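You operate a simulated robot arm through the tools that you are given. There is no shell and no other tool. Be economical: measure what you need, move in short steps, check, and stop when the job is done.

Carry out the task below with a simulated two-armed robot. There is one attempt and no reset: what you move stays moved.

TASK
Put the orange cup and the cloth on the tray and carry it off.
Fine: pass the cup from hand to hand; tray in both hands to the table end of the side bench. Set down upright: what you pick out.

Only the result counts: the job must be done as asked and must still hold three seconds after the hand-in. Knocking over, shifting, dropping, spilling or breaking anything else fails it. Flat cloth is picked up by pressing the open fingertips on it (5 to 10 N) and closing them slowly along it; thin cloth reads only 2 to 8 mm in the jaws.

THE ROBOT
Two 7-joint arms with two-finger parallel grippers on one trunk, on a base that drives. Base frame: it is fixed to the floor where the robot stands at the start and does not move with it; the origin is under the middle of the robot, x ahead of it, y to its left, z up. Readings come in m, degrees, newtons and seconds.
The left shoulder is at the start at [0.05, 0.161, 1.123], the right one opposite. With the tool pointing down near the work surface each hand reaches from about 0.1 to 0.68 m from the robot's upright axis, wherever it stands, measured 20 degrees to its own side. Places, roughly: table end of the side bench [0.8, 0.8, 0.8]; teal tray [0.5, -0.3, 0.8]; yellow cloth (9x6x4 cm) [0.5, -0.6, 0.8]. Payload 3.43 kg a hand.
Tool frame (each hand has its own): the origin (TCP) lies between the finger pads and is the grasp point; the fingertips stand 0.03 m ahead of it; z points along the fingers, y is the line along which they close. The gripper opens to 0.094 m. The fingers are 0.028 m wide and 0.01 m thick; the gripper's body (0.05 by 0.096 m) begins 0.055 m behind the TCP.
Orientation is told as [roll, pitch, yaw] about the base's x, y, z axes, in that order, counted from this pose: with the fingers straight down and closing along the base's y, the tool's x points along the base's -x, its y along +y and its z along -z.

THE INTERFACE
- The arms move only by the tool servo_tool. It takes "left_targets", "right_targets" or both (then of equal length, played together; a hand with none holds still); each is a list of rows, each a list of 7 numbers: the shift along the tool's x, y, z in units of 200 mm (1.0 is 200 mm), then the turn, a rotation vector about the tool's x, y, z in units of 45 degrees (1.0 is 45 degrees), then the closure, from 0 (fully open) to 1 (shut). In form: [[dx, dy, dz, rx, ry, rz, gripper], ...]. A call has 1 to 8 rows; each row is the pose to reach, as a shift and turn from the pose commanded when the call began, along the tool's axes at that moment. A call with a number of a shift or a turn outside -1 to 1 is refused whole. Rows are played at 5 a second. More than 0.05 m and 8.6 degrees between two rows, or a gripper value outside its range, and nothing of the call is played. Where a pose cannot be reached the arm comes as near as it can. A force on the tool above 40 N (or 10 N above the force at the start of the call, whichever is more), or a blocked arm, ends the call early, and 0.2 s more pass. The fingers move at their own pace (about 0.045 m/s each) and stop on an object; they squeeze with about 42 N. The grip force told is the motor's: it shows also when the fingers shut on nothing. Time passes only in rows, and 0.2 s behind the last, so rows that repeat a pose let the fingers close. The reply holds the time, the measured pose of the TCP, the force on the tool along the base axes, the opening and the grip force, in the units named above and with some noise, with the torque about the TCP (base axes, N m) and any sound that the robot's microphone picked up.
- Cameras (640 x 400 px; columns grow to the right, rows downward): "scene" is now at [0.1239, -0.015, 1.2416]; the picture's right is [-0.18, -0.98, 0.00], its down [-0.61, 0.11, -0.79] and it looks along [0.77, -0.14, -0.62] (base axes); focal length 264 px, centre (320, 200). "left" rides on the left gripper at [0.076, -0.014, -0.103] in its tool frame; the picture's right is [0.18, 0.98, 0.00], its down [-0.75, 0.14, -0.64] and it looks along [-0.63, 0.12, 0.77] (tool axes); focal length 243 px, centre (320, 200). "right" rides on the right gripper at [0.076, 0.014, -0.103] in its tool frame; the picture's right is [-0.18, 0.98, 0.00], its down [-0.75, -0.14, -0.64] and it looks along [-0.63, -0.12, 0.77] (tool axes); focal length 243 px, centre (320, 200). There is no depth. A picture from a camera that has moved, and an enlarged one, comes with that camera's place and axes in the base frame and with its lens.
- snapshot(camera): a new picture of that camera. It takes no simulated time.
- raise_lower(by): slides the trunk up (or, below 0, down) by that many m; the arms and the scene camera ride with it, the base frame stays. It gives what a move gives, with no picture.
- drive_base(legs): drives the robot by 1 to 6 legs, each [ahead, left, turn to the left] in m, m and degrees, along the robot's own axes; the way and the turn of a leg run together, so that a leg with both is an arc; at most 1.5 m and 180 degrees a leg. The arms and the cameras ride along, it lands a little off, and it stops where it bumps. It gives what a move gives.
- aim_head(pan, tilt): turns the head with the scene camera to pan (to the left, within 80 degrees either way) and tilt (down, from -29 to 69), counted from straight ahead of the robot. It gives what a move gives.
- zoom(camera, box): a new picture of the part [left, top, right, bottom] of that camera's present view, enlarged. It takes no simulated time.
- finish_job(): hands the job in; it is judged then, once.

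Go step by step. Nothing tells you exact positions but the pictures and the camera data: compare them with the known pose of the tool, close in by small moves and look again before you grip or let go. The budget is 120 turns and 100 pictures, counting those below and the enlarged ones. Unless the task says otherwise, let go and move clear before handing in, and close with one line.

The tools are called as a command line: name --argument value ..., lists and objects as JSON in quotes. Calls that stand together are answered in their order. servo_tool: Moves the arms, as the interface text tells. Its arguments: {"type":"object","properties":{"left_targets":{"type":"array","items":{"type":"array","items":{"type":"number"}}},"right_targets":{"type":"array","items":{"type":"array","items":{"type":"number"}}}},"required":[]} The other tools are called the same way: raise_lower (by) slides the trunk up or down; drive_base (legs) drives the base; aim_head (pan, tilt) turns the head that bears the scene camera; snapshot (camera) takes a picture; zoom (camera, box) takes an enlarged picture of a part of a camera's view; finish_job () hands the job in.

At the start:

```text
time: 0.0
left_ee_pos: [0.4793, -0.0194, 1.056]
left_orientation: [0.0, -0.1, 0.1]
left_wrist_force: [0.4, -1.2, 0.8]
left_torque: [0.02, 0.02, -0.01]
left_finger_gap: 0.0938
left_finger_force: 0.1
right_ee_pos: [0.319, -0.3257, 1.005]
right_orientation: [0.0, 0.1, 0.0]
right_wrist_force: [-0.6, -0.1, -0.5]
right_torque: [0.0, 0.04, -0.01]
right_finger_gap: 0.0942
right_finger_force: 0.1
trunk travel left (down, up): [-0.15, 0.117]
robot x, y, heading: [-0.0023, -0.0016, 0.0]
head pan, tilt: [-10.4, 38.1]
```

scene: 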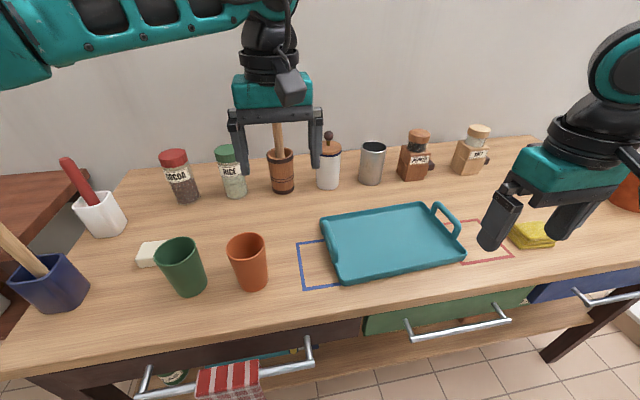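
right: 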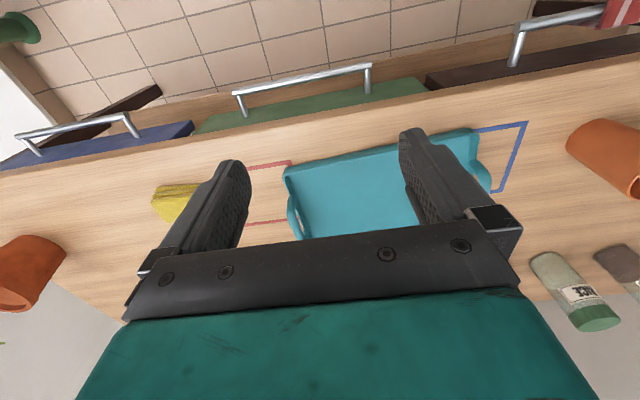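
left: 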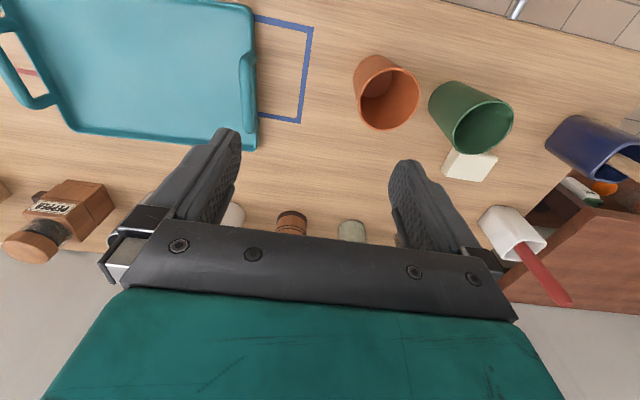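

I see the orange cup near [0.45, 0.06] and the tray around [0.5, -0.24], with another orange object at the far right. I'll look left at the side bench, then right.

aim_head --pan 50 --tilt 35

snapshot --camera "scene"

aim_head --pan -50 --tilt 40

snapshot --camera "scene"

```text
time: 1.3
left_ee_pos: [0.4785, -0.02, 1.0554]
left_orientation: [0.0, 0.0, 0.1]
left_wrist_force: [0.1, -0.2, 0.0]
left_torque: [0.02, 0.0, 0.0]
left_finger_gap: 0.0939
left_finger_force: 0.0
right_ee_pos: [0.3196, -0.326, 1.006]
right_orientation: [0.0, -0.1, 0.0]
right_wrist_force: [0.1, -0.2, 0.1]
right_torque: [0.02, 0.01, 0.01]
right_finger_gap: 0.094
right_finger_force: 0.1
trunk travel left (down, up): [-0.15, 0.117]
robot x, y, heading: [-0.0055, -0.0026, 0.1]
head pan, tilt: [50.0, 35.0]
```

```text
96 pictures are left
camera scene: at [0.0958, 0.0679, 1.2464], right [0.77, -0.64, 0.0], down [-0.37, -0.44, -0.82], along [0.53, 0.63, -0.57], focal length 264 px, centre (320, 200)
```

scene: 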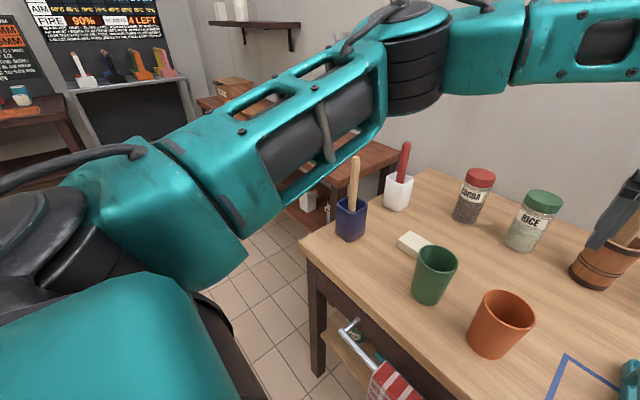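

```text
time: 3.1
left_ee_pos: [0.4795, -0.0201, 1.0559]
left_orientation: [0.0, 0.0, 0.1]
left_wrist_force: [0.4, -0.6, 0.2]
left_torque: [0.0, -0.01, 0.02]
left_finger_gap: 0.094
left_finger_force: 0.1
right_ee_pos: [0.32, -0.3262, 1.0052]
right_orientation: [0.0, -0.1, 0.1]
right_wrist_force: [0.4, -0.2, 0.8]
right_torque: [-0.02, -0.01, -0.05]
right_finger_gap: 0.0941
right_finger_force: 0.2
trunk travel left (down, up): [-0.15, 0.117]
robot x, y, heading: [-0.0004, 0.0014, 0.0]
head pan, tilt: [-50.0, 40.0]
```

```text
95 pictures are left
camera scene: at [0.0938, -0.0646, 1.2388], right [-0.77, -0.64, 0.0], down [-0.41, 0.49, -0.77], along [0.49, -0.59, -0.64], focal length 264 px, centre (320, 200)
```

scene: 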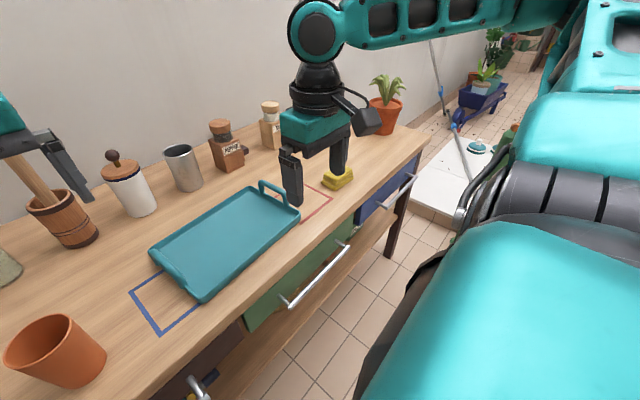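

The only orange cup is the one near [0.45, 0.06]; the far orange object is a flowerpot. I'll look closer at the tray, the cloth and the cup.

zoom --camera "scene" --box '[120, 130, 370, 320]'

aim_head --pan 10 --tilt 50

snapshot --camera "scene"

```text
2.11 times, centred on (245, 225) of scene
camera zoom: at [0.0938, -0.0646, 1.2388], right [-0.77, -0.64, 0.0], down [-0.41, 0.49, -0.77], along [0.49, -0.59, -0.64], focal length 555 px, centre (478, 147)
```

zoom: 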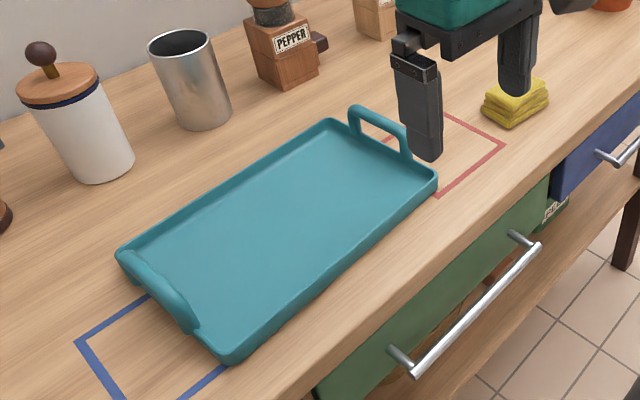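

```text
time: 4.4
left_ee_pos: [0.4787, -0.0202, 1.055]
left_orientation: [0.1, 0.1, 0.0]
left_wrist_force: [-0.2, 0.7, 0.5]
left_torque: [-0.03, -0.01, -0.01]
left_finger_gap: 0.0942
left_finger_force: 0.1
right_ee_pos: [0.3186, -0.3269, 1.0049]
right_orientation: [0.0, 0.0, 0.0]
right_wrist_force: [0.2, -0.4, -0.1]
right_torque: [-0.01, 0.03, -0.01]
right_finger_gap: 0.094
right_finger_force: 0.1
trunk travel left (down, up): [-0.15, 0.117]
robot x, y, heading: [-0.0006, -0.0, 0.1]
head pan, tilt: [10.0, 50.0]
```

```text
93 pictures are left
camera scene: at [0.1149, 0.0138, 1.2247], right [0.17, -0.98, 0.0], down [-0.75, -0.13, -0.64], along [0.63, 0.11, -0.77], focal length 264 px, centre (320, 200)
```

scene: 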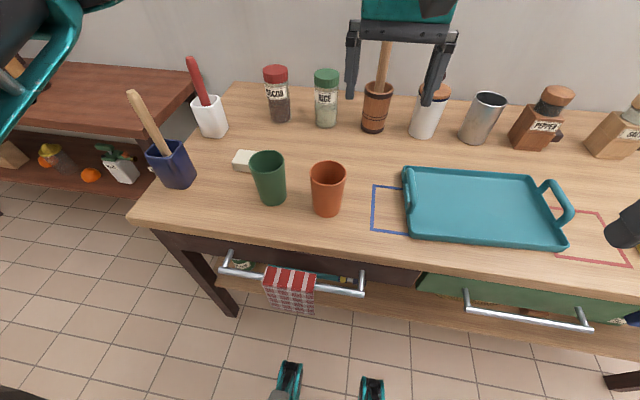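

Both tray handles are upright arches at its ends. The plan is for the right hand to take the cup low from the side and the left hand to take it over from above and set it on the tray. First I raise both hands clear and start turning the wrists.

servo_tool --left_targets '[[0, 0.125, -0.025, 0, 0, 0.125, 0], [0, 0.25, -0.05, 0, 0, 0.25, 0], [0, 0.375, -0.075, 0, 0, 0.375, 0], [0, 0.5, -0.1, 0, 0, 0.5, 0], [0, 0.625, -0.125, 0, 0, 0.625, 0], [0, 0.75, -0.15, 0, 0, 0.75, 0], [0, 0.875, -0.175, 0, 0, 0.875, 0], [0, 1, -0.2, 0, 0, 1, 0]]' --right_targets '[[0, 0, -0.05, 0, 0, 0.125, 0], [0, 0, -0.1, 0, 0, 0.25, 0], [0, 0, -0.15, 0, 0, 0.375, 0], [0, 0, -0.2, 0, 0, 0.5, 0], [0, 0, -0.25, 0, 0, 0.625, 0], [0, 0, -0.3, 0, 0, 0.75, 0], [0, 0, -0.35, 0, 0, 0.875, 0], [0, 0, -0.4, 0, 0, 1, 0]]'

servo_tool --left_targets '[[0, 0, 0, 0, 0, 0.167, 0], [0, 0, 0, 0, 0, 0.333, 0], [0, 0, 0, 0, 0, 0.5, 0], [0, 0, 0, 0, 0, 0.667, 0], [0, 0, 0, 0, 0, 0.833, 0], [0, 0, 0, 0, 0, 1, 0]]' --right_targets '[[0, 0, 0, 0, 0, 0.167, 0], [0, 0, 0, 0, 0, 0.333, 0], [0, 0, 0, 0, 0, 0.5, 0], [0, 0, 0, 0, 0, 0.667, 0], [0, 0, 0, 0, 0, 0.833, 0], [0, 0, 0, 0, 0, 1, 0]]'

```text
time: 6.2
left_ee_pos: [0.4788, 0.1812, 1.0968]
left_orientation: [0.1, -0.1, -45.1]
left_wrist_force: [-0.4, -0.4, 0.3]
left_torque: [0.01, 0.0, -0.05]
left_finger_gap: 0.094
left_finger_force: 0.2
right_ee_pos: [0.3188, -0.3252, 1.0862]
right_orientation: [-0.1, 0.0, -45.1]
right_wrist_force: [-0.3, -0.1, 0.4]
right_torque: [0.04, 0.0, -0.02]
right_finger_gap: 0.0941
right_finger_force: 0.0
trunk travel left (down, up): [-0.15, 0.117]
robot x, y, heading: [-0.0007, -0.0023, 0.0]
head pan, tilt: [10.0, 50.0]
```

```text
time: 7.6
left_ee_pos: [0.3133, 0.088, 1.0814]
left_orientation: [0.1, -0.1, -89.6]
left_wrist_force: [-0.4, 0.1, -0.6]
left_torque: [0.03, 0.01, -0.01]
left_finger_gap: 0.0938
left_finger_force: 0.1
left hand out of reach, approached as far as the arm can: row 1, 2, 3, 4, 5, 6
right_ee_pos: [0.3188, -0.3267, 1.0862]
right_orientation: [0.0, 0.0, -90.2]
right_wrist_force: [0.6, -0.4, -0.7]
right_torque: [0.01, -0.01, 0.0]
right_finger_gap: 0.0942
right_finger_force: 0.0
trunk travel left (down, up): [-0.15, 0.117]
robot x, y, heading: [0.0006, -0.0005, -0.1]
head pan, tilt: [10.0, 50.0]
```

The left wrist only makes the -90° turn close to the body, so the hand-over will be near [0.32, 0.0]. Now I tilt the right hand so it points left and down.

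servo_tool --right_targets '[[0, 0, 0, 0, 0.167, 0, 0], [0, 0, 0, 0, 0.333, 0, 0], [0, 0, 0, 0, 0.5, 0, 0], [0, 0, 0, 0, 0.667, 0, 0], [0, 0, 0, 0, 0.833, 0, 0], [0, 0, 0, 0, 1, 0, 0]]'

servo_tool --right_targets '[[0, 0, 0, 0, 0.1, 0, 0], [0, 0, 0, 0, 0.2, 0, 0], [0, 0, 0, 0, 0.333, 0, 0]]'

snapshot --camera "scene"

```text
time: 9.0
left_ee_pos: [0.3119, 0.0881, 1.0813]
left_orientation: [0.1, 0.1, -89.6]
left_wrist_force: [0.6, 0.1, 0.0]
left_torque: [0.03, -0.02, 0.01]
left_finger_gap: 0.0942
left_finger_force: 0.1
right_ee_pos: [0.3193, -0.3266, 1.0857]
right_orientation: [0.0, 45.0, -90.0]
right_wrist_force: [-0.4, 0.0, 0.2]
right_torque: [-0.03, 0.03, -0.01]
right_finger_gap: 0.0939
right_finger_force: 0.1
trunk travel left (down, up): [-0.15, 0.117]
robot x, y, heading: [-0.0008, 0.0015, 0.0]
head pan, tilt: [10.0, 50.0]
```

```text
time: 9.8
left_ee_pos: [0.3124, 0.0885, 1.0814]
left_orientation: [0.2, 0.0, -89.5]
left_wrist_force: [-0.5, -0.4, 0.8]
left_torque: [0.02, -0.01, -0.02]
left_finger_gap: 0.0939
left_finger_force: 0.1
right_ee_pos: [0.3208, -0.3266, 1.0853]
right_orientation: [0.1, 60.1, -89.9]
right_wrist_force: [-0.1, 0.2, 0.1]
right_torque: [0.0, 0.04, 0.01]
right_finger_gap: 0.0939
right_finger_force: 0.0
trunk travel left (down, up): [-0.15, 0.117]
robot x, y, heading: [0.0014, 0.002, -0.2]
head pan, tilt: [10.0, 50.0]
```

```text
92 pictures are left
camera scene: at [0.115, 0.0138, 1.2247], right [0.17, -0.98, 0.0], down [-0.75, -0.13, -0.64], along [0.63, 0.11, -0.77], focal length 264 px, centre (320, 200)
```

scene: 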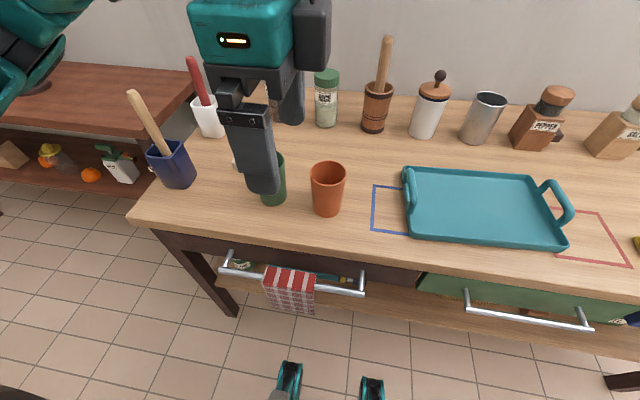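

The right hand now points left and 30° down as wanted. I move it toward the pre-grasp point to the right of the cup.

servo_tool --right_targets '[[0, 0.13, 0.18, 0, 0, 0, 0], [0, 0.26, 0.36, 0, 0, 0, 0], [0, 0.39, 0.54, 0, 0, 0, 0], [0, 0.52, 0.72, 0, 0, 0, 0], [0, 0.65, 0.9, 0, 0, 0, 0]]'

servo_tool --right_targets '[[0, 0, 0.15, 0, 0, 0, 0], [0, 0, 0.3, 0, 0, 0, 0], [-0.06, 0, 0.45, 0, 0, 0, 0], [-0.12, 0, 0.6, 0, 0, 0, 0]]'

snapshot --camera "scene"

snapshot --camera "right"

```text
time: 11.0
left_ee_pos: [0.3129, 0.0888, 1.0821]
left_orientation: [0.1, 0.0, -89.4]
left_wrist_force: [-0.2, -0.3, 0.1]
left_torque: [-0.02, -0.01, 0.03]
left_finger_gap: 0.0938
left_finger_force: 0.0
right_ee_pos: [0.4505, -0.1693, 0.9962]
right_orientation: [0.1, 59.9, -89.9]
right_wrist_force: [-0.1, -1.0, 0.3]
right_torque: [-0.01, 0.02, -0.02]
right_finger_gap: 0.0937
right_finger_force: 0.0
trunk travel left (down, up): [-0.15, 0.117]
robot x, y, heading: [-0.0008, 0.0004, 0.0]
head pan, tilt: [10.0, 50.0]
```

```text
time: 12.0
left_ee_pos: [0.313, 0.0885, 1.0815]
left_orientation: [0.1, 0.0, -89.5]
left_wrist_force: [-0.2, 0.5, -0.5]
left_torque: [0.02, 0.01, -0.02]
left_finger_gap: 0.0942
left_finger_force: 0.0
right_ee_pos: [0.4495, -0.078, 0.9145]
right_orientation: [0.0, 60.0, -90.0]
right_wrist_force: [-0.5, 0.6, 0.1]
right_torque: [0.01, 0.03, 0.0]
right_finger_gap: 0.094
right_finger_force: 0.1
trunk travel left (down, up): [-0.15, 0.117]
robot x, y, heading: [-0.0008, 0.0019, 0.1]
head pan, tilt: [10.0, 50.0]
```

```text
91 pictures are left
camera scene: at [0.115, 0.014, 1.2247], right [0.17, -0.98, 0.0], down [-0.75, -0.13, -0.64], along [0.63, 0.11, -0.77], focal length 264 px, centre (320, 200)
```

scene: 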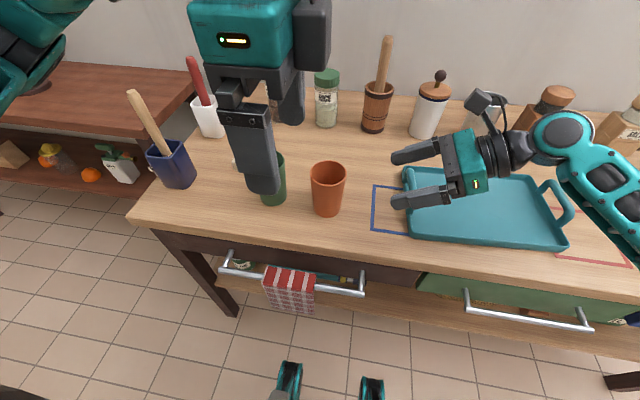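

```text
90 pictures are left
camera right: at [0.4632, -0.1284, 1.0325], right [0.98, -0.09, -0.16], down [-0.14, -0.93, -0.33], along [-0.12, 0.35, -0.93], focal length 243 px, centre (320, 200)
```

right: 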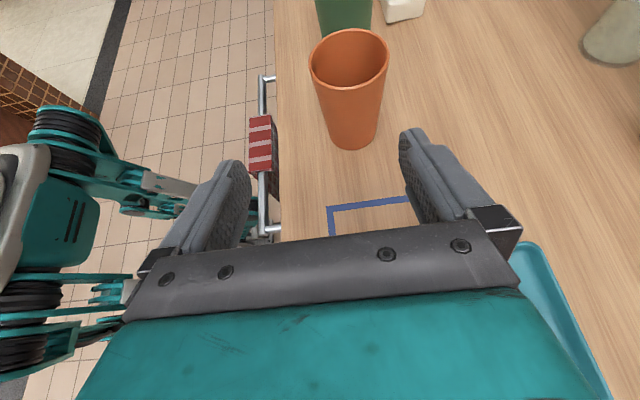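

Comparing both views puts the table top at about z 0.77 and the cup at about [0.475, 0.06], 0.10 m tall. I line up with it and check before sliding in.

servo_tool --right_targets '[[-0.05, 0.065, 0.08, 0, 0, 0, 0], [-0.1, 0.128, 0.15, 0, 0, 0, 0], [-0.1, 0.128, 0.3, 0, 0, 0, 0]]'

snapshot --camera "scene"

snapshot --camera "right"

```text
time: 12.8
left_ee_pos: [0.3131, 0.0871, 1.0813]
left_orientation: [0.1, 0.0, -89.5]
left_wrist_force: [0.5, -0.2, 0.2]
left_torque: [-0.03, 0.0, -0.03]
left_finger_gap: 0.094
left_finger_force: 0.1
right_ee_pos: [0.4742, -0.0357, 0.8651]
right_orientation: [0.1, 60.0, -89.9]
right_wrist_force: [-0.7, 0.2, -0.2]
right_torque: [0.0, 0.01, 0.01]
right_finger_gap: 0.094
right_finger_force: 0.1
trunk travel left (down, up): [-0.15, 0.117]
robot x, y, heading: [-0.0022, 0.0017, 0.0]
head pan, tilt: [10.0, 50.0]
```

```text
89 pictures are left
camera scene: at [0.115, 0.0141, 1.2247], right [0.17, -0.98, 0.0], down [-0.75, -0.13, -0.64], along [0.63, 0.11, -0.77], focal length 264 px, centre (320, 200)
```

scene: 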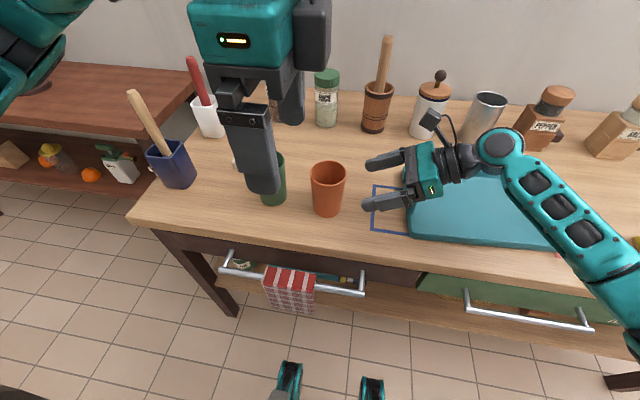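

```text
88 pictures are left
camera right: at [0.4886, -0.0862, 0.9848], right [0.98, -0.09, -0.16], down [-0.14, -0.93, -0.33], along [-0.12, 0.35, -0.93], focal length 243 px, centre (320, 200)
```

right: 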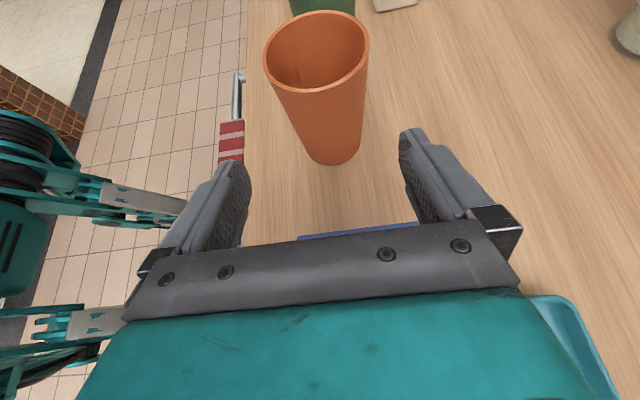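

The cup is centred between the fingers, so I slide in along the tool axis.

servo_tool --right_targets '[[0, 0, 0.1, 0, 0, 0, 0], [0, 0, 0.2, 0, 0, 0, 0], [0, 0, 0.3, 0, 0, 0, 0], [0, 0, 0.4, 0, 0, 0, 0], [0, 0, 0.48, 0, 0, 0, 0], [0, 0, 0.54, 0, 0, 0, 0]]'

snapshot --camera "scene"

snapshot --camera "right"

```text
time: 14.2
left_ee_pos: [0.3128, 0.0871, 1.0808]
left_orientation: [0.2, 0.2, -89.6]
left_wrist_force: [-0.7, 0.5, -0.5]
left_torque: [0.0, -0.01, -0.01]
left_finger_gap: 0.0942
left_finger_force: 0.0
right_ee_pos: [0.4745, 0.0583, 0.8135]
right_orientation: [-0.2, 60.1, -90.0]
right_wrist_force: [0.0, 0.0, 0.5]
right_torque: [-0.02, 0.0, 0.01]
right_finger_gap: 0.0939
right_finger_force: 0.0
trunk travel left (down, up): [-0.15, 0.117]
robot x, y, heading: [-0.0015, -0.0013, 0.1]
head pan, tilt: [10.0, 50.0]
```

```text
87 pictures are left
camera scene: at [0.1149, 0.0139, 1.2246], right [0.17, -0.98, 0.0], down [-0.75, -0.13, -0.64], along [0.63, 0.11, -0.77], focal length 264 px, centre (320, 200)
```

scene: 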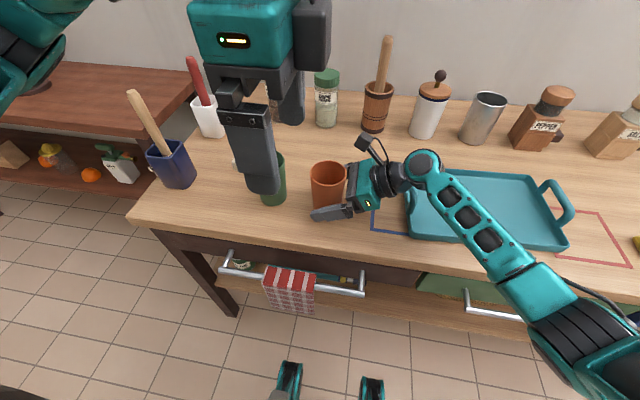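

```text
86 pictures are left
camera right: at [0.4887, 0.0077, 0.9312], right [0.98, -0.09, -0.16], down [-0.14, -0.93, -0.33], along [-0.12, 0.35, -0.93], focal length 243 px, centre (320, 200)
```

right: 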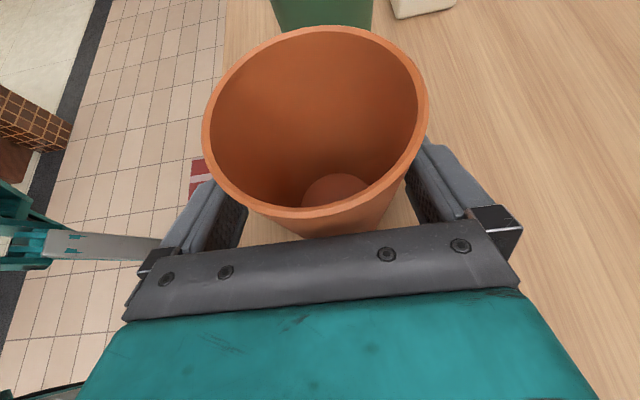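

The fingers straddle the cup's lower body, so I close on it.

servo_tool --right_targets '[[0, 0, 0, 0, 0, 0, 0.3], [0, 0, 0, 0, 0, 0, 0.6], [0, 0, 0, 0, 0, 0, 1], [0, 0, 0, 0, 0, 0, 1], [0, 0, 0, 0, 0, 0, 1], [0, 0, 0, 0, 0, 0, 1]]'

snapshot --camera "right"

```text
time: 15.6
left_ee_pos: [0.3131, 0.0883, 1.081]
left_orientation: [0.1, 0.0, -89.6]
left_wrist_force: [0.2, -0.4, 1.5]
left_torque: [0.0, -0.05, 0.02]
left_finger_gap: 0.0939
left_finger_force: 0.1
right_ee_pos: [0.4746, 0.058, 0.8132]
right_orientation: [0.0, 59.9, -90.0]
right_wrist_force: [0.9, 0.2, 0.0]
right_torque: [0.0, 0.03, 0.01]
right_finger_gap: 0.0668
right_finger_force: 41.9
trunk travel left (down, up): [-0.15, 0.117]
robot x, y, heading: [0.0041, -0.0034, 0.2]
head pan, tilt: [10.0, 50.0]
```

```text
85 pictures are left
camera right: at [0.4887, 0.0074, 0.9313], right [0.98, -0.09, -0.16], down [-0.14, -0.93, -0.33], along [-0.12, 0.35, -0.93], focal length 243 px, centre (320, 200)
```

right: 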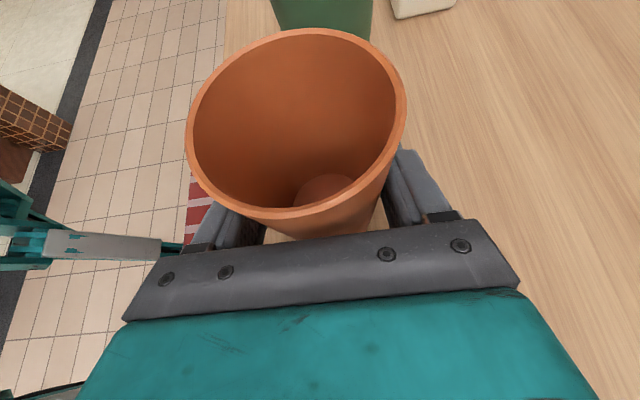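

It is gripped with 42 N and a gap of 67 mm. I lift it straight up.

servo_tool --right_targets '[[0.087, 0, -0.05, 0, 0, 0, 1], [0.217, 0, -0.125, 0, 0, 0, 1], [0.39, 0, -0.225, 0, 0, 0, 1], [0.563, 0, -0.325, 0, 0, 0, 1], [0.65, 0, -0.375, 0, 0, 0, 1]]'

snapshot --camera "scene"

snapshot --camera "left"

```text
time: 16.8
left_ee_pos: [0.3127, 0.0888, 1.0814]
left_orientation: [0.1, 0.0, -89.4]
left_wrist_force: [-0.5, -0.8, -0.1]
left_torque: [-0.01, -0.01, -0.01]
left_finger_gap: 0.0938
left_finger_force: 0.0
right_ee_pos: [0.4747, 0.0564, 0.9639]
right_orientation: [0.0, 59.9, -90.1]
right_wrist_force: [-0.5, 0.1, -0.7]
right_torque: [0.03, -0.01, 0.01]
right_finger_gap: 0.0668
right_finger_force: 42.1
trunk travel left (down, up): [-0.15, 0.117]
robot x, y, heading: [0.0005, -0.0021, 0.1]
head pan, tilt: [10.0, 50.0]
```

```text
84 pictures are left
camera scene: at [0.1149, 0.0139, 1.2246], right [0.17, -0.98, 0.0], down [-0.75, -0.13, -0.64], along [0.63, 0.11, -0.77], focal length 264 px, centre (320, 200)
```

scene: 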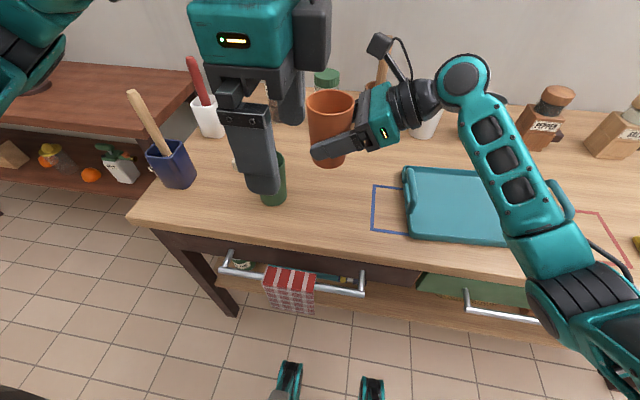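

```text
83 pictures are left
camera left: at [0.2976, 0.1647, 1.183], right [0.98, 0.19, 0.0], down [0.15, -0.75, 0.64], along [0.12, -0.63, -0.77], focal length 243 px, centre (320, 200)
```

left: 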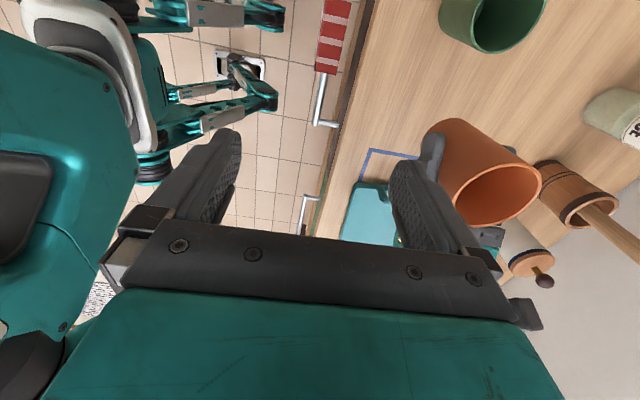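

The cup is held upright. Now I find out how far forward the left hand can come in this orientation for the hand-over.

servo_tool --left_targets '[[-0.1, 0.07, 0, 0, 0, 0, 0], [-0.2, 0.14, 0, 0, 0, 0, 0], [-0.3, 0.2, 0, 0, 0, 0, 0], [-0.4, 0.25, 0, 0, 0, 0, 0]]'

```text
time: 17.8
left_ee_pos: [0.3349, 0.0037, 1.0783]
left_orientation: [0.0, 0.0, -90.0]
left_wrist_force: [0.5, -1.0, 0.3]
left_torque: [0.03, 0.0, 0.0]
left_finger_gap: 0.0941
left_finger_force: 0.0
left hand out of reach, approached as far as the arm can: row 1, 2, 3, 4
right_ee_pos: [0.4746, 0.0575, 0.9634]
right_orientation: [0.0, 60.1, -90.0]
right_wrist_force: [-0.5, 0.7, -0.9]
right_torque: [-0.01, 0.03, 0.02]
right_finger_gap: 0.0667
right_finger_force: 42.6
trunk travel left (down, up): [-0.15, 0.117]
robot x, y, heading: [0.0024, 0.0018, -0.0]
head pan, tilt: [10.0, 50.0]
```

The left hand stands at [0.335, 0.004, 1.078]. I lower the right hand a little and then bring the cup beneath it.

servo_tool --right_targets '[[-0.14, 0, 0.01, 0, 0, 0, 1], [-0.28, 0, 0.02, 0, 0, 0, 1], [-0.411, 0, -0.076, 0, 0, 0, 1], [-0.411, -0.17, -0.076, 0, 0, 0, 1], [-0.411, -0.34, -0.076, 0, 0, 0, 1], [-0.411, -0.51, -0.076, 0, 0, 0, 1], [-0.411, -0.69, -0.076, 0, 0, 0, 1]]'

snapshot --camera "scene"

snapshot --camera "left"

snapshot --camera "right"

```text
time: 19.4
left_ee_pos: [0.3358, 0.0063, 1.0782]
left_orientation: [0.0, 0.0, -89.9]
left_wrist_force: [-0.4, -0.5, 0.1]
left_torque: [-0.02, -0.02, -0.01]
left_finger_gap: 0.094
left_finger_force: 0.2
right_ee_pos: [0.3354, 0.0026, 0.8993]
right_orientation: [0.1, 60.0, -89.9]
right_wrist_force: [0.1, -0.2, -1.4]
right_torque: [-0.05, -0.03, 0.03]
right_finger_gap: 0.0669
right_finger_force: 42.4
trunk travel left (down, up): [-0.15, 0.117]
robot x, y, heading: [0.0019, 0.0012, 0.1]
head pan, tilt: [10.0, 50.0]
```

```text
82 pictures are left
camera scene: at [0.1147, 0.0138, 1.2247], right [0.17, -0.98, 0.0], down [-0.75, -0.13, -0.64], along [0.63, 0.11, -0.77], focal length 264 px, centre (320, 200)
```

scene: 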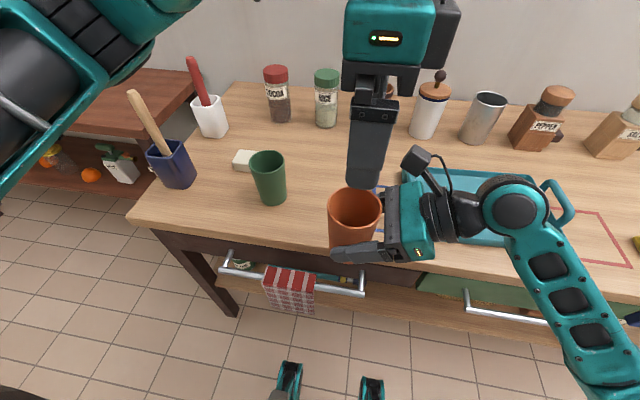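

```text
81 pictures are left
camera left: at [0.3209, 0.0823, 1.1812], right [0.98, 0.19, 0.0], down [0.14, -0.75, 0.64], along [0.12, -0.63, -0.77], focal length 243 px, centre (320, 200)
```

left: 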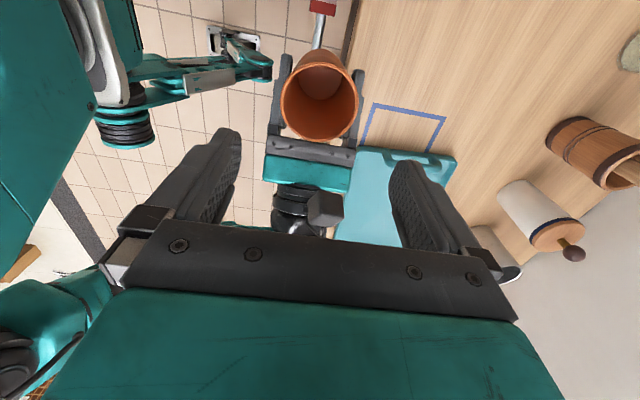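

```text
80 pictures are left
camera right: at [0.3498, -0.0481, 1.018], right [0.98, -0.09, -0.16], down [-0.14, -0.93, -0.33], along [-0.12, 0.35, -0.93], focal length 243 px, centre (320, 200)
```

right: 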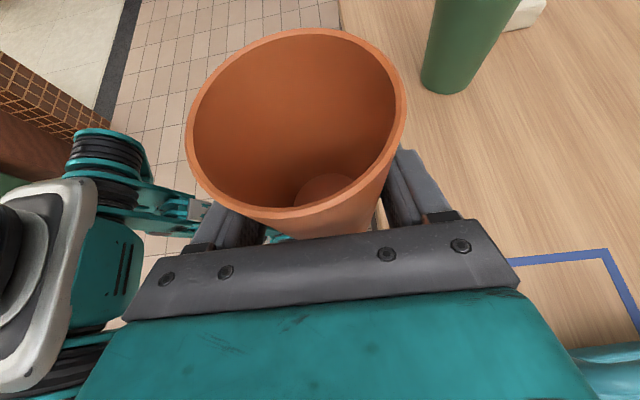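

The rim sits about 46 mm above the right TCP, near [0.334, 0.011]. I raise the cup most of the way up to the left fingers and check the clearances.

servo_tool --right_targets '[[0.1, 0, -0.065, 0, 0, 0, 1], [0.2, 0, -0.13, 0, 0, 0, 1], [0.3, 0, -0.195, 0, 0, 0, 1], [0.38, 0, -0.246, 0, 0, 0, 1]]'

snapshot --camera "scene"

snapshot --camera "left"

```text
time: 20.4
left_ee_pos: [0.3362, 0.0057, 1.079]
left_orientation: [0.0, 0.0, -90.0]
left_wrist_force: [0.4, 0.1, 0.2]
left_torque: [0.01, 0.02, 0.0]
left_finger_gap: 0.094
left_finger_force: 0.0
right_ee_pos: [0.3374, -0.0011, 0.9903]
right_orientation: [-0.2, 60.1, -90.1]
right_wrist_force: [0.2, 0.2, -2.2]
right_torque: [-0.01, 0.01, 0.0]
right_finger_gap: 0.0665
right_finger_force: 41.7
trunk travel left (down, up): [-0.15, 0.117]
robot x, y, heading: [-0.0009, 0.0008, -0.2]
head pan, tilt: [10.0, 50.0]
```

```text
79 pictures are left
camera scene: at [0.115, 0.0139, 1.2246], right [0.17, -0.98, 0.0], down [-0.75, -0.13, -0.64], along [0.63, 0.11, -0.77], focal length 264 px, centre (320, 200)
```

scene: 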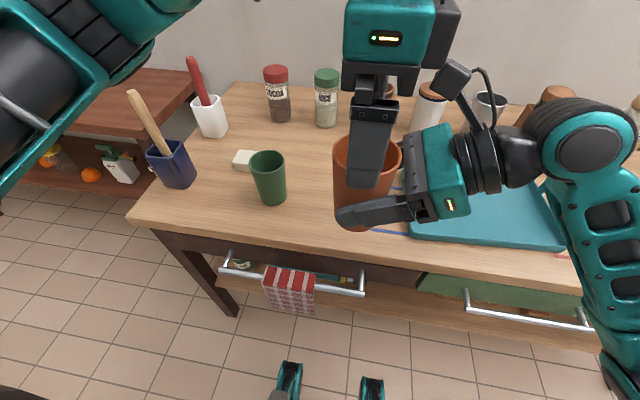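

```text
78 pictures are left
camera left: at [0.3211, 0.0824, 1.1811], right [0.98, 0.19, 0.0], down [0.14, -0.75, 0.64], along [0.12, -0.63, -0.77], focal length 243 px, centre (320, 200)
```

left: 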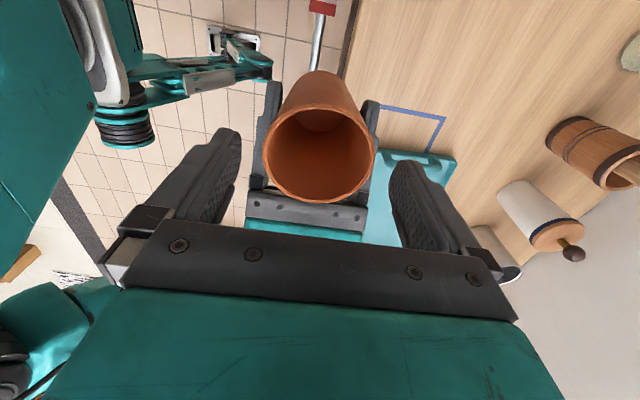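

The cup is centred under the left fingers. I raise it the last 28 mm and close the left hand on the rim.

servo_tool --right_targets '[[0.06, 0, -0.035, 0, 0, 0, 1], [0.12, 0, -0.07, 0, 0, 0, 1], [0.12, 0, -0.07, 0, 0, 0, 1]]'

snapshot --camera "scene"

snapshot --camera "left"

snapshot --camera "right"

```text
time: 21.2
left_ee_pos: [0.3364, 0.0059, 1.0813]
left_orientation: [0.2, -0.1, -89.7]
left_wrist_force: [-0.5, 16.6, 19.2]
left_torque: [-1.88, -0.16, 0.14]
left_finger_gap: 0.0939
left_finger_force: 0.1
right_ee_pos: [0.3369, -0.003, 1.016]
right_orientation: [-0.6, 59.7, -90.5]
right_wrist_force: [0.1, -16.6, -19.5]
right_torque: [2.75, 0.17, -0.1]
right_finger_gap: 0.0666
right_finger_force: 42.6
trunk travel left (down, up): [-0.15, 0.117]
robot x, y, heading: [-0.0002, -0.0033, 0.1]
head pan, tilt: [10.0, 50.0]
```

```text
77 pictures are left
camera scene: at [0.115, 0.0139, 1.2246], right [0.17, -0.98, 0.0], down [-0.75, -0.13, -0.64], along [0.63, 0.11, -0.77], focal length 264 px, centre (320, 200)
```

scene: 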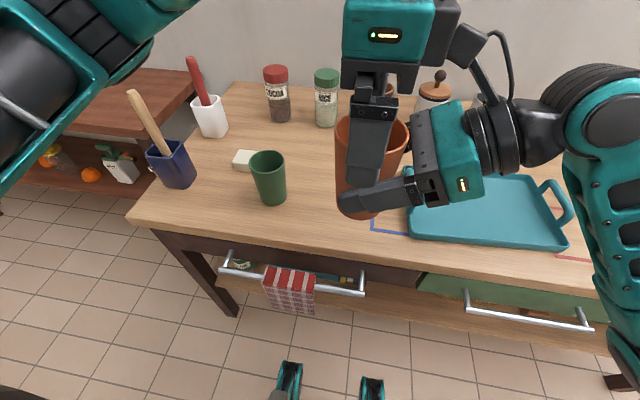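

```text
76 pictures are left
camera left: at [0.3213, 0.0831, 1.1824], right [0.98, 0.19, 0.0], down [0.14, -0.75, 0.64], along [0.12, -0.63, -0.77], focal length 243 px, centre (320, 200)
```

left: 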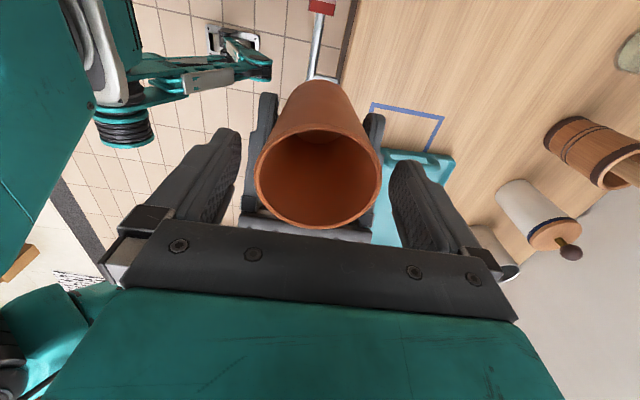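

```text
75 pictures are left
camera right: at [0.3513, -0.0525, 1.134], right [0.98, -0.09, -0.16], down [-0.14, -0.93, -0.33], along [-0.12, 0.34, -0.93], focal length 243 px, centre (320, 200)
```

right: 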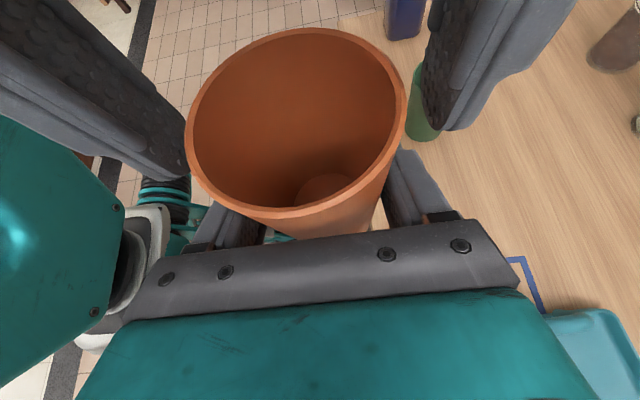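

The right camera housing touched the left palm. I back the cup down 40 mm and lean the left hand 20° outward for clearance.

servo_tool --right_targets '[[-0.06, 0, 0.035, 0, 0, 0, 1], [-0.12, 0, 0.07, 0, 0, 0, 1], [-0.173, 0, 0.1, 0, 0, 0, 1]]'

servo_tool --left_targets '[[0, 0, 0, 0, -0.15, 0, 0], [0, 0, 0, 0, -0.3, 0, 0], [0, 0, 0, 0, -0.45, 0, 0]]'

snapshot --camera "left"

```text
time: 22.0
left_ee_pos: [0.3355, 0.0062, 1.0781]
left_orientation: [0.0, -0.1, -90.0]
left_wrist_force: [-0.6, -1.0, 0.6]
left_torque: [-0.01, -0.01, 0.03]
left_finger_gap: 0.0939
left_finger_force: 0.1
right_ee_pos: [0.3363, -0.0019, 0.9779]
right_orientation: [0.2, 60.1, -89.9]
right_wrist_force: [0.7, 1.3, -0.9]
right_torque: [0.0, 0.02, 0.03]
right_finger_gap: 0.0668
right_finger_force: 41.5
trunk travel left (down, up): [-0.15, 0.117]
robot x, y, heading: [-0.0039, -0.0005, 0.2]
head pan, tilt: [10.0, 50.0]
```

```text
time: 22.8
left_ee_pos: [0.3426, -0.0489, 1.1243]
left_orientation: [-1.2, -20.5, -87.8]
left_wrist_force: [0.4, -0.5, -0.2]
left_torque: [0.1, 0.03, -0.01]
left_finger_gap: 0.0938
left_finger_force: 0.1
left hand out of reach, approached as far as the arm can: row 2, 3
right_ee_pos: [0.3355, -0.0036, 0.9779]
right_orientation: [0.2, 60.1, -89.8]
right_wrist_force: [0.8, -1.4, -0.8]
right_torque: [0.04, -0.01, -0.06]
right_finger_gap: 0.0666
right_finger_force: 41.7
trunk travel left (down, up): [-0.15, 0.117]
robot x, y, heading: [0.0016, -0.0022, -0.2]
head pan, tilt: [10.0, 50.0]
```

```text
74 pictures are left
camera left: at [0.3265, 0.0585, 1.1935], right [0.98, 0.2, -0.08], down [0.17, -0.48, 0.86], along [0.13, -0.86, -0.5], focal length 243 px, centre (320, 200)
```

left: 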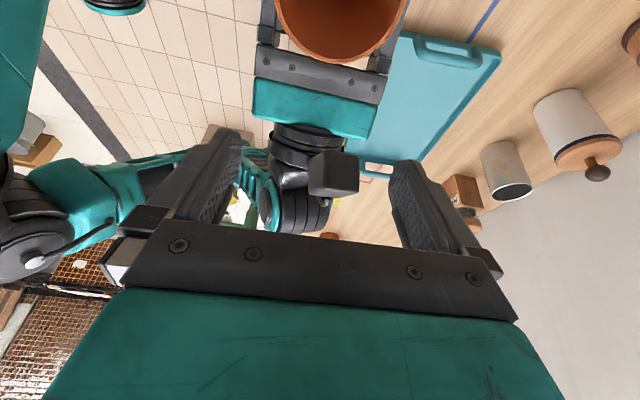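

That lean isn't reachable for the left arm. I'll lower the right hand, bring the left hand back to vertical, and tilt the cup 12° toward the right hand instead, since it is empty.

servo_tool --right_targets '[[-0.12, 0, 0.07, 0, 0, 0, 1], [-0.24, 0, 0.14, 0, 0, 0, 1], [-0.346, 0, 0.2, 0, 0, 0, 1]]'

servo_tool --left_targets '[[0.1, -0.01, 0, 0, 0.15, 0, 0], [0.2, -0.02, 0.04, 0, 0.3, 0, 0], [0.335, -0.035, 0.118, 0, 0.455, 0, 0]]' --right_targets '[[0, 0, 0, 0, 0.09, 0, 1], [0, 0, 0, 0, 0.18, 0, 1], [0, 0, 0, 0, 0.267, 0, 1]]'

```text
time: 23.6
left_ee_pos: [0.3433, -0.0469, 1.1242]
left_orientation: [-1.2, -20.6, -88.0]
left_wrist_force: [0.3, 0.2, 0.7]
left_torque: [0.0, 0.0, -0.01]
left_finger_gap: 0.0942
left_finger_force: 0.1
right_ee_pos: [0.3375, -0.0013, 0.8976]
right_orientation: [-0.1, 60.1, -89.9]
right_wrist_force: [0.2, 0.4, -0.4]
right_torque: [0.0, -0.01, 0.01]
right_finger_gap: 0.0665
right_finger_force: 41.8
trunk travel left (down, up): [-0.15, 0.117]
robot x, y, heading: [0.0022, 0.0016, -0.0]
head pan, tilt: [10.0, 50.0]
```

```text
time: 24.4
left_ee_pos: [0.3366, 0.0084, 1.0793]
left_orientation: [0.0, 0.2, -89.9]
left_wrist_force: [-0.8, -0.1, 0.4]
left_torque: [0.0, 0.0, 0.02]
left_finger_gap: 0.094
left_finger_force: 0.0
right_ee_pos: [0.3368, -0.0019, 0.898]
right_orientation: [0.2, 72.2, -89.9]
right_wrist_force: [-0.7, -0.4, -0.6]
right_torque: [0.0, 0.0, -0.02]
right_finger_gap: 0.0666
right_finger_force: 41.6
trunk travel left (down, up): [-0.15, 0.117]
robot x, y, heading: [0.0031, -0.0014, 0.1]
head pan, tilt: [10.0, 50.0]
```

Both poses are as wanted. I raise the cup again toward the left fingers.

servo_tool --right_targets '[[0.107, 0, -0.035, 0, 0, 0, 1], [0.214, 0, -0.07, 0, 0, 0, 1], [0.321, 0, -0.104, 0, 0, 0, 1], [0.438, 0, -0.142, 0, 0, 0, 1]]'

snapshot --camera "scene"

snapshot --camera "left"

```text
time: 25.4
left_ee_pos: [0.3363, 0.0082, 1.0782]
left_orientation: [-0.1, 0.2, -89.9]
left_wrist_force: [-0.1, 0.6, -0.2]
left_torque: [0.01, 0.02, -0.02]
left_finger_gap: 0.0942
left_finger_force: 0.1
right_ee_pos: [0.3365, -0.0014, 0.9904]
right_orientation: [-0.3, 72.0, -90.2]
right_wrist_force: [-0.1, 0.4, -0.8]
right_torque: [-0.03, 0.02, 0.0]
right_finger_gap: 0.0667
right_finger_force: 41.8
trunk travel left (down, up): [-0.15, 0.117]
robot x, y, heading: [0.001, -0.0017, 0.3]
head pan, tilt: [10.0, 50.0]
```

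```text
73 pictures are left
camera scene: at [0.115, 0.0139, 1.2246], right [0.17, -0.98, 0.0], down [-0.75, -0.13, -0.64], along [0.63, 0.11, -0.77], focal length 264 px, centre (320, 200)
```

scene: 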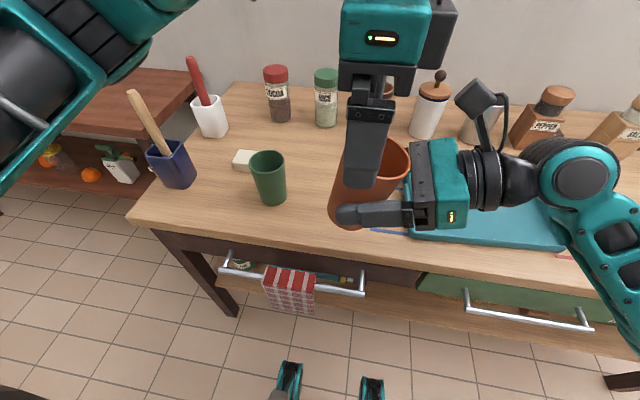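

```text
72 pictures are left
camera left: at [0.3207, 0.0845, 1.1814], right [0.98, 0.19, 0.0], down [0.14, -0.76, 0.64], along [0.12, -0.63, -0.77], focal length 243 px, centre (320, 200)
```

left: 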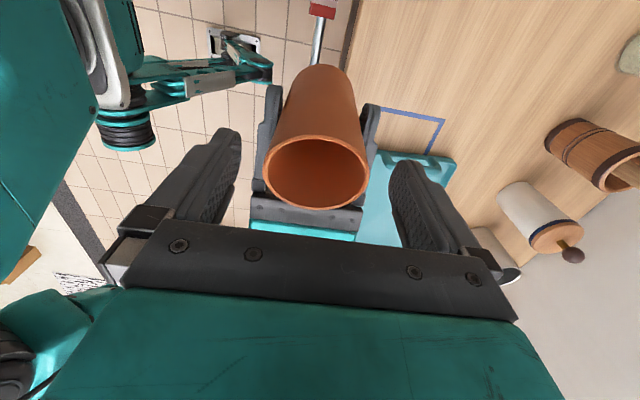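

There is enough clearance now. I shift the cup slightly left and up, then close the left hand on the rim.

servo_tool --right_targets '[[0.06, 0, 0, 0, 0, 0, 1], [0.12, 0, 0, 0, 0, 0, 1], [0.165, 0, 0, 0, 0, 0, 1], [0.165, 0, 0, 0, 0, 0, 1]]'

snapshot --camera "scene"

snapshot --camera "left"

```text
time: 26.4
left_ee_pos: [0.3362, 0.008, 1.0793]
left_orientation: [0.0, 0.2, -90.0]
left_wrist_force: [-1.1, -0.1, 0.9]
left_torque: [0.03, 0.02, 0.03]
left_finger_gap: 0.0938
left_finger_force: 0.1
right_ee_pos: [0.3366, 0.0088, 1.0211]
right_orientation: [-0.1, 72.0, -90.1]
right_wrist_force: [0.9, 0.0, -1.0]
right_torque: [-0.02, -0.04, -0.02]
right_finger_gap: 0.0664
right_finger_force: 41.5
trunk travel left (down, up): [-0.15, 0.117]
robot x, y, heading: [0.0003, -0.0, -0.1]
head pan, tilt: [10.0, 50.0]
```

```text
71 pictures are left
camera scene: at [0.115, 0.0139, 1.2246], right [0.17, -0.98, 0.0], down [-0.75, -0.13, -0.64], along [0.63, 0.11, -0.77], focal length 264 px, centre (320, 200)
```

scene: 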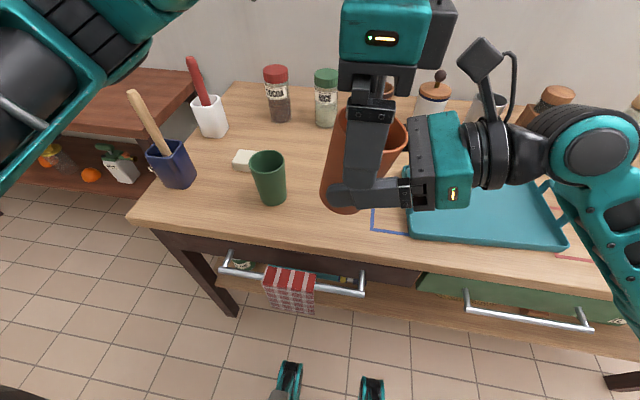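

```text
70 pictures are left
camera left: at [0.3206, 0.0844, 1.1814], right [0.98, 0.19, 0.0], down [0.14, -0.76, 0.64], along [0.12, -0.63, -0.77], focal length 243 px, centre (320, 200)
```

left: 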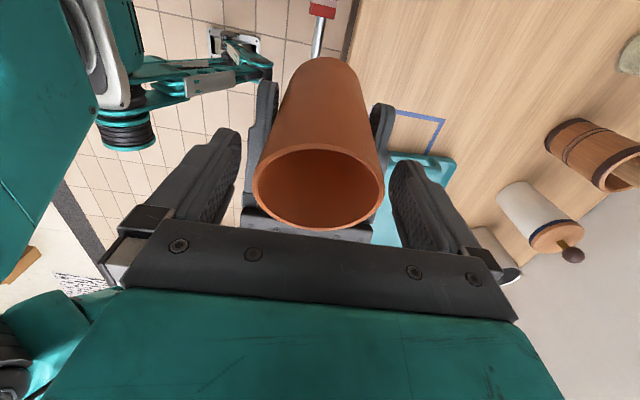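

It is nearly aligned, so I nudge the cup 7 mm left and close the left hand.

servo_tool --right_targets '[[0.011, 0, 0.035, 0, 0, 0, 1], [0.011, 0, 0.035, 0, 0, 0, 1], [0.011, 0, 0.035, 0, 0, 0, 1], [0.011, 0, 0.035, 0, 0, 0, 1], [0.011, 0, 0.035, 0, 0, 0, 1], [0.011, 0, 0.035, 0, 0, 0, 1]]' --left_targets '[[0, 0, 0, 0, 0, 0, 0], [0, 0, 0, 0, 0, 0, 0.3], [0, 0, 0, 0, 0, 0, 0.6], [0, 0, 0, 0, 0, 0, 1], [0, 0, 0, 0, 0, 0, 1], [0, 0, 0, 0, 0, 0, 1]]'

snapshot --camera "scene"

snapshot --camera "left"

```text
time: 27.8
left_ee_pos: [0.336, 0.0078, 1.08]
left_orientation: [0.0, 0.1, -90.0]
left_wrist_force: [-0.2, -0.1, 1.1]
left_torque: [-0.02, -0.12, 0.04]
left_finger_gap: 0.0703
left_finger_force: 42.0
right_ee_pos: [0.3354, 0.0167, 1.0211]
right_orientation: [-0.1, 72.1, -90.2]
right_wrist_force: [-0.1, 0.1, -2.1]
right_torque: [0.02, 0.13, -0.1]
right_finger_gap: 0.0665
right_finger_force: 42.5
trunk travel left (down, up): [-0.15, 0.117]
robot x, y, heading: [-0.0022, -0.0024, 0.1]
head pan, tilt: [10.0, 50.0]
```

```text
69 pictures are left
camera scene: at [0.115, 0.0139, 1.2246], right [0.17, -0.98, 0.0], down [-0.75, -0.13, -0.64], along [0.63, 0.11, -0.77], focal length 264 px, centre (320, 200)
```

scene: 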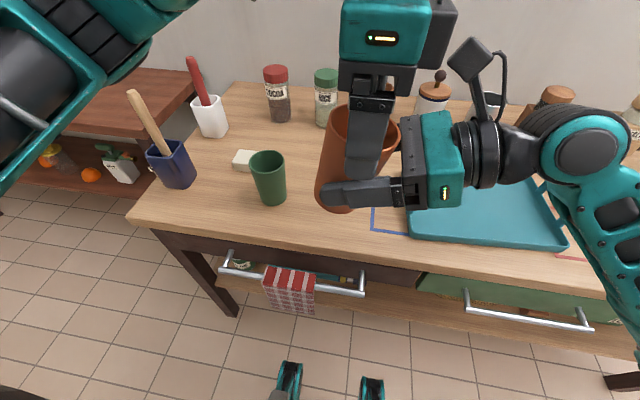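

```text
68 pictures are left
camera left: at [0.3207, 0.0844, 1.1814], right [0.98, 0.19, 0.0], down [0.14, -0.76, 0.64], along [0.12, -0.63, -0.77], focal length 243 px, centre (320, 200)
```

left: 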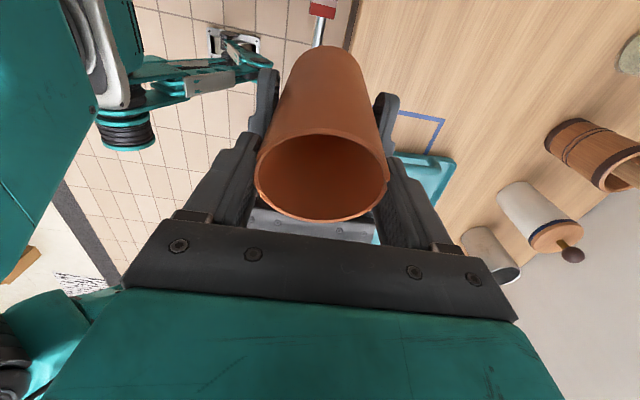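

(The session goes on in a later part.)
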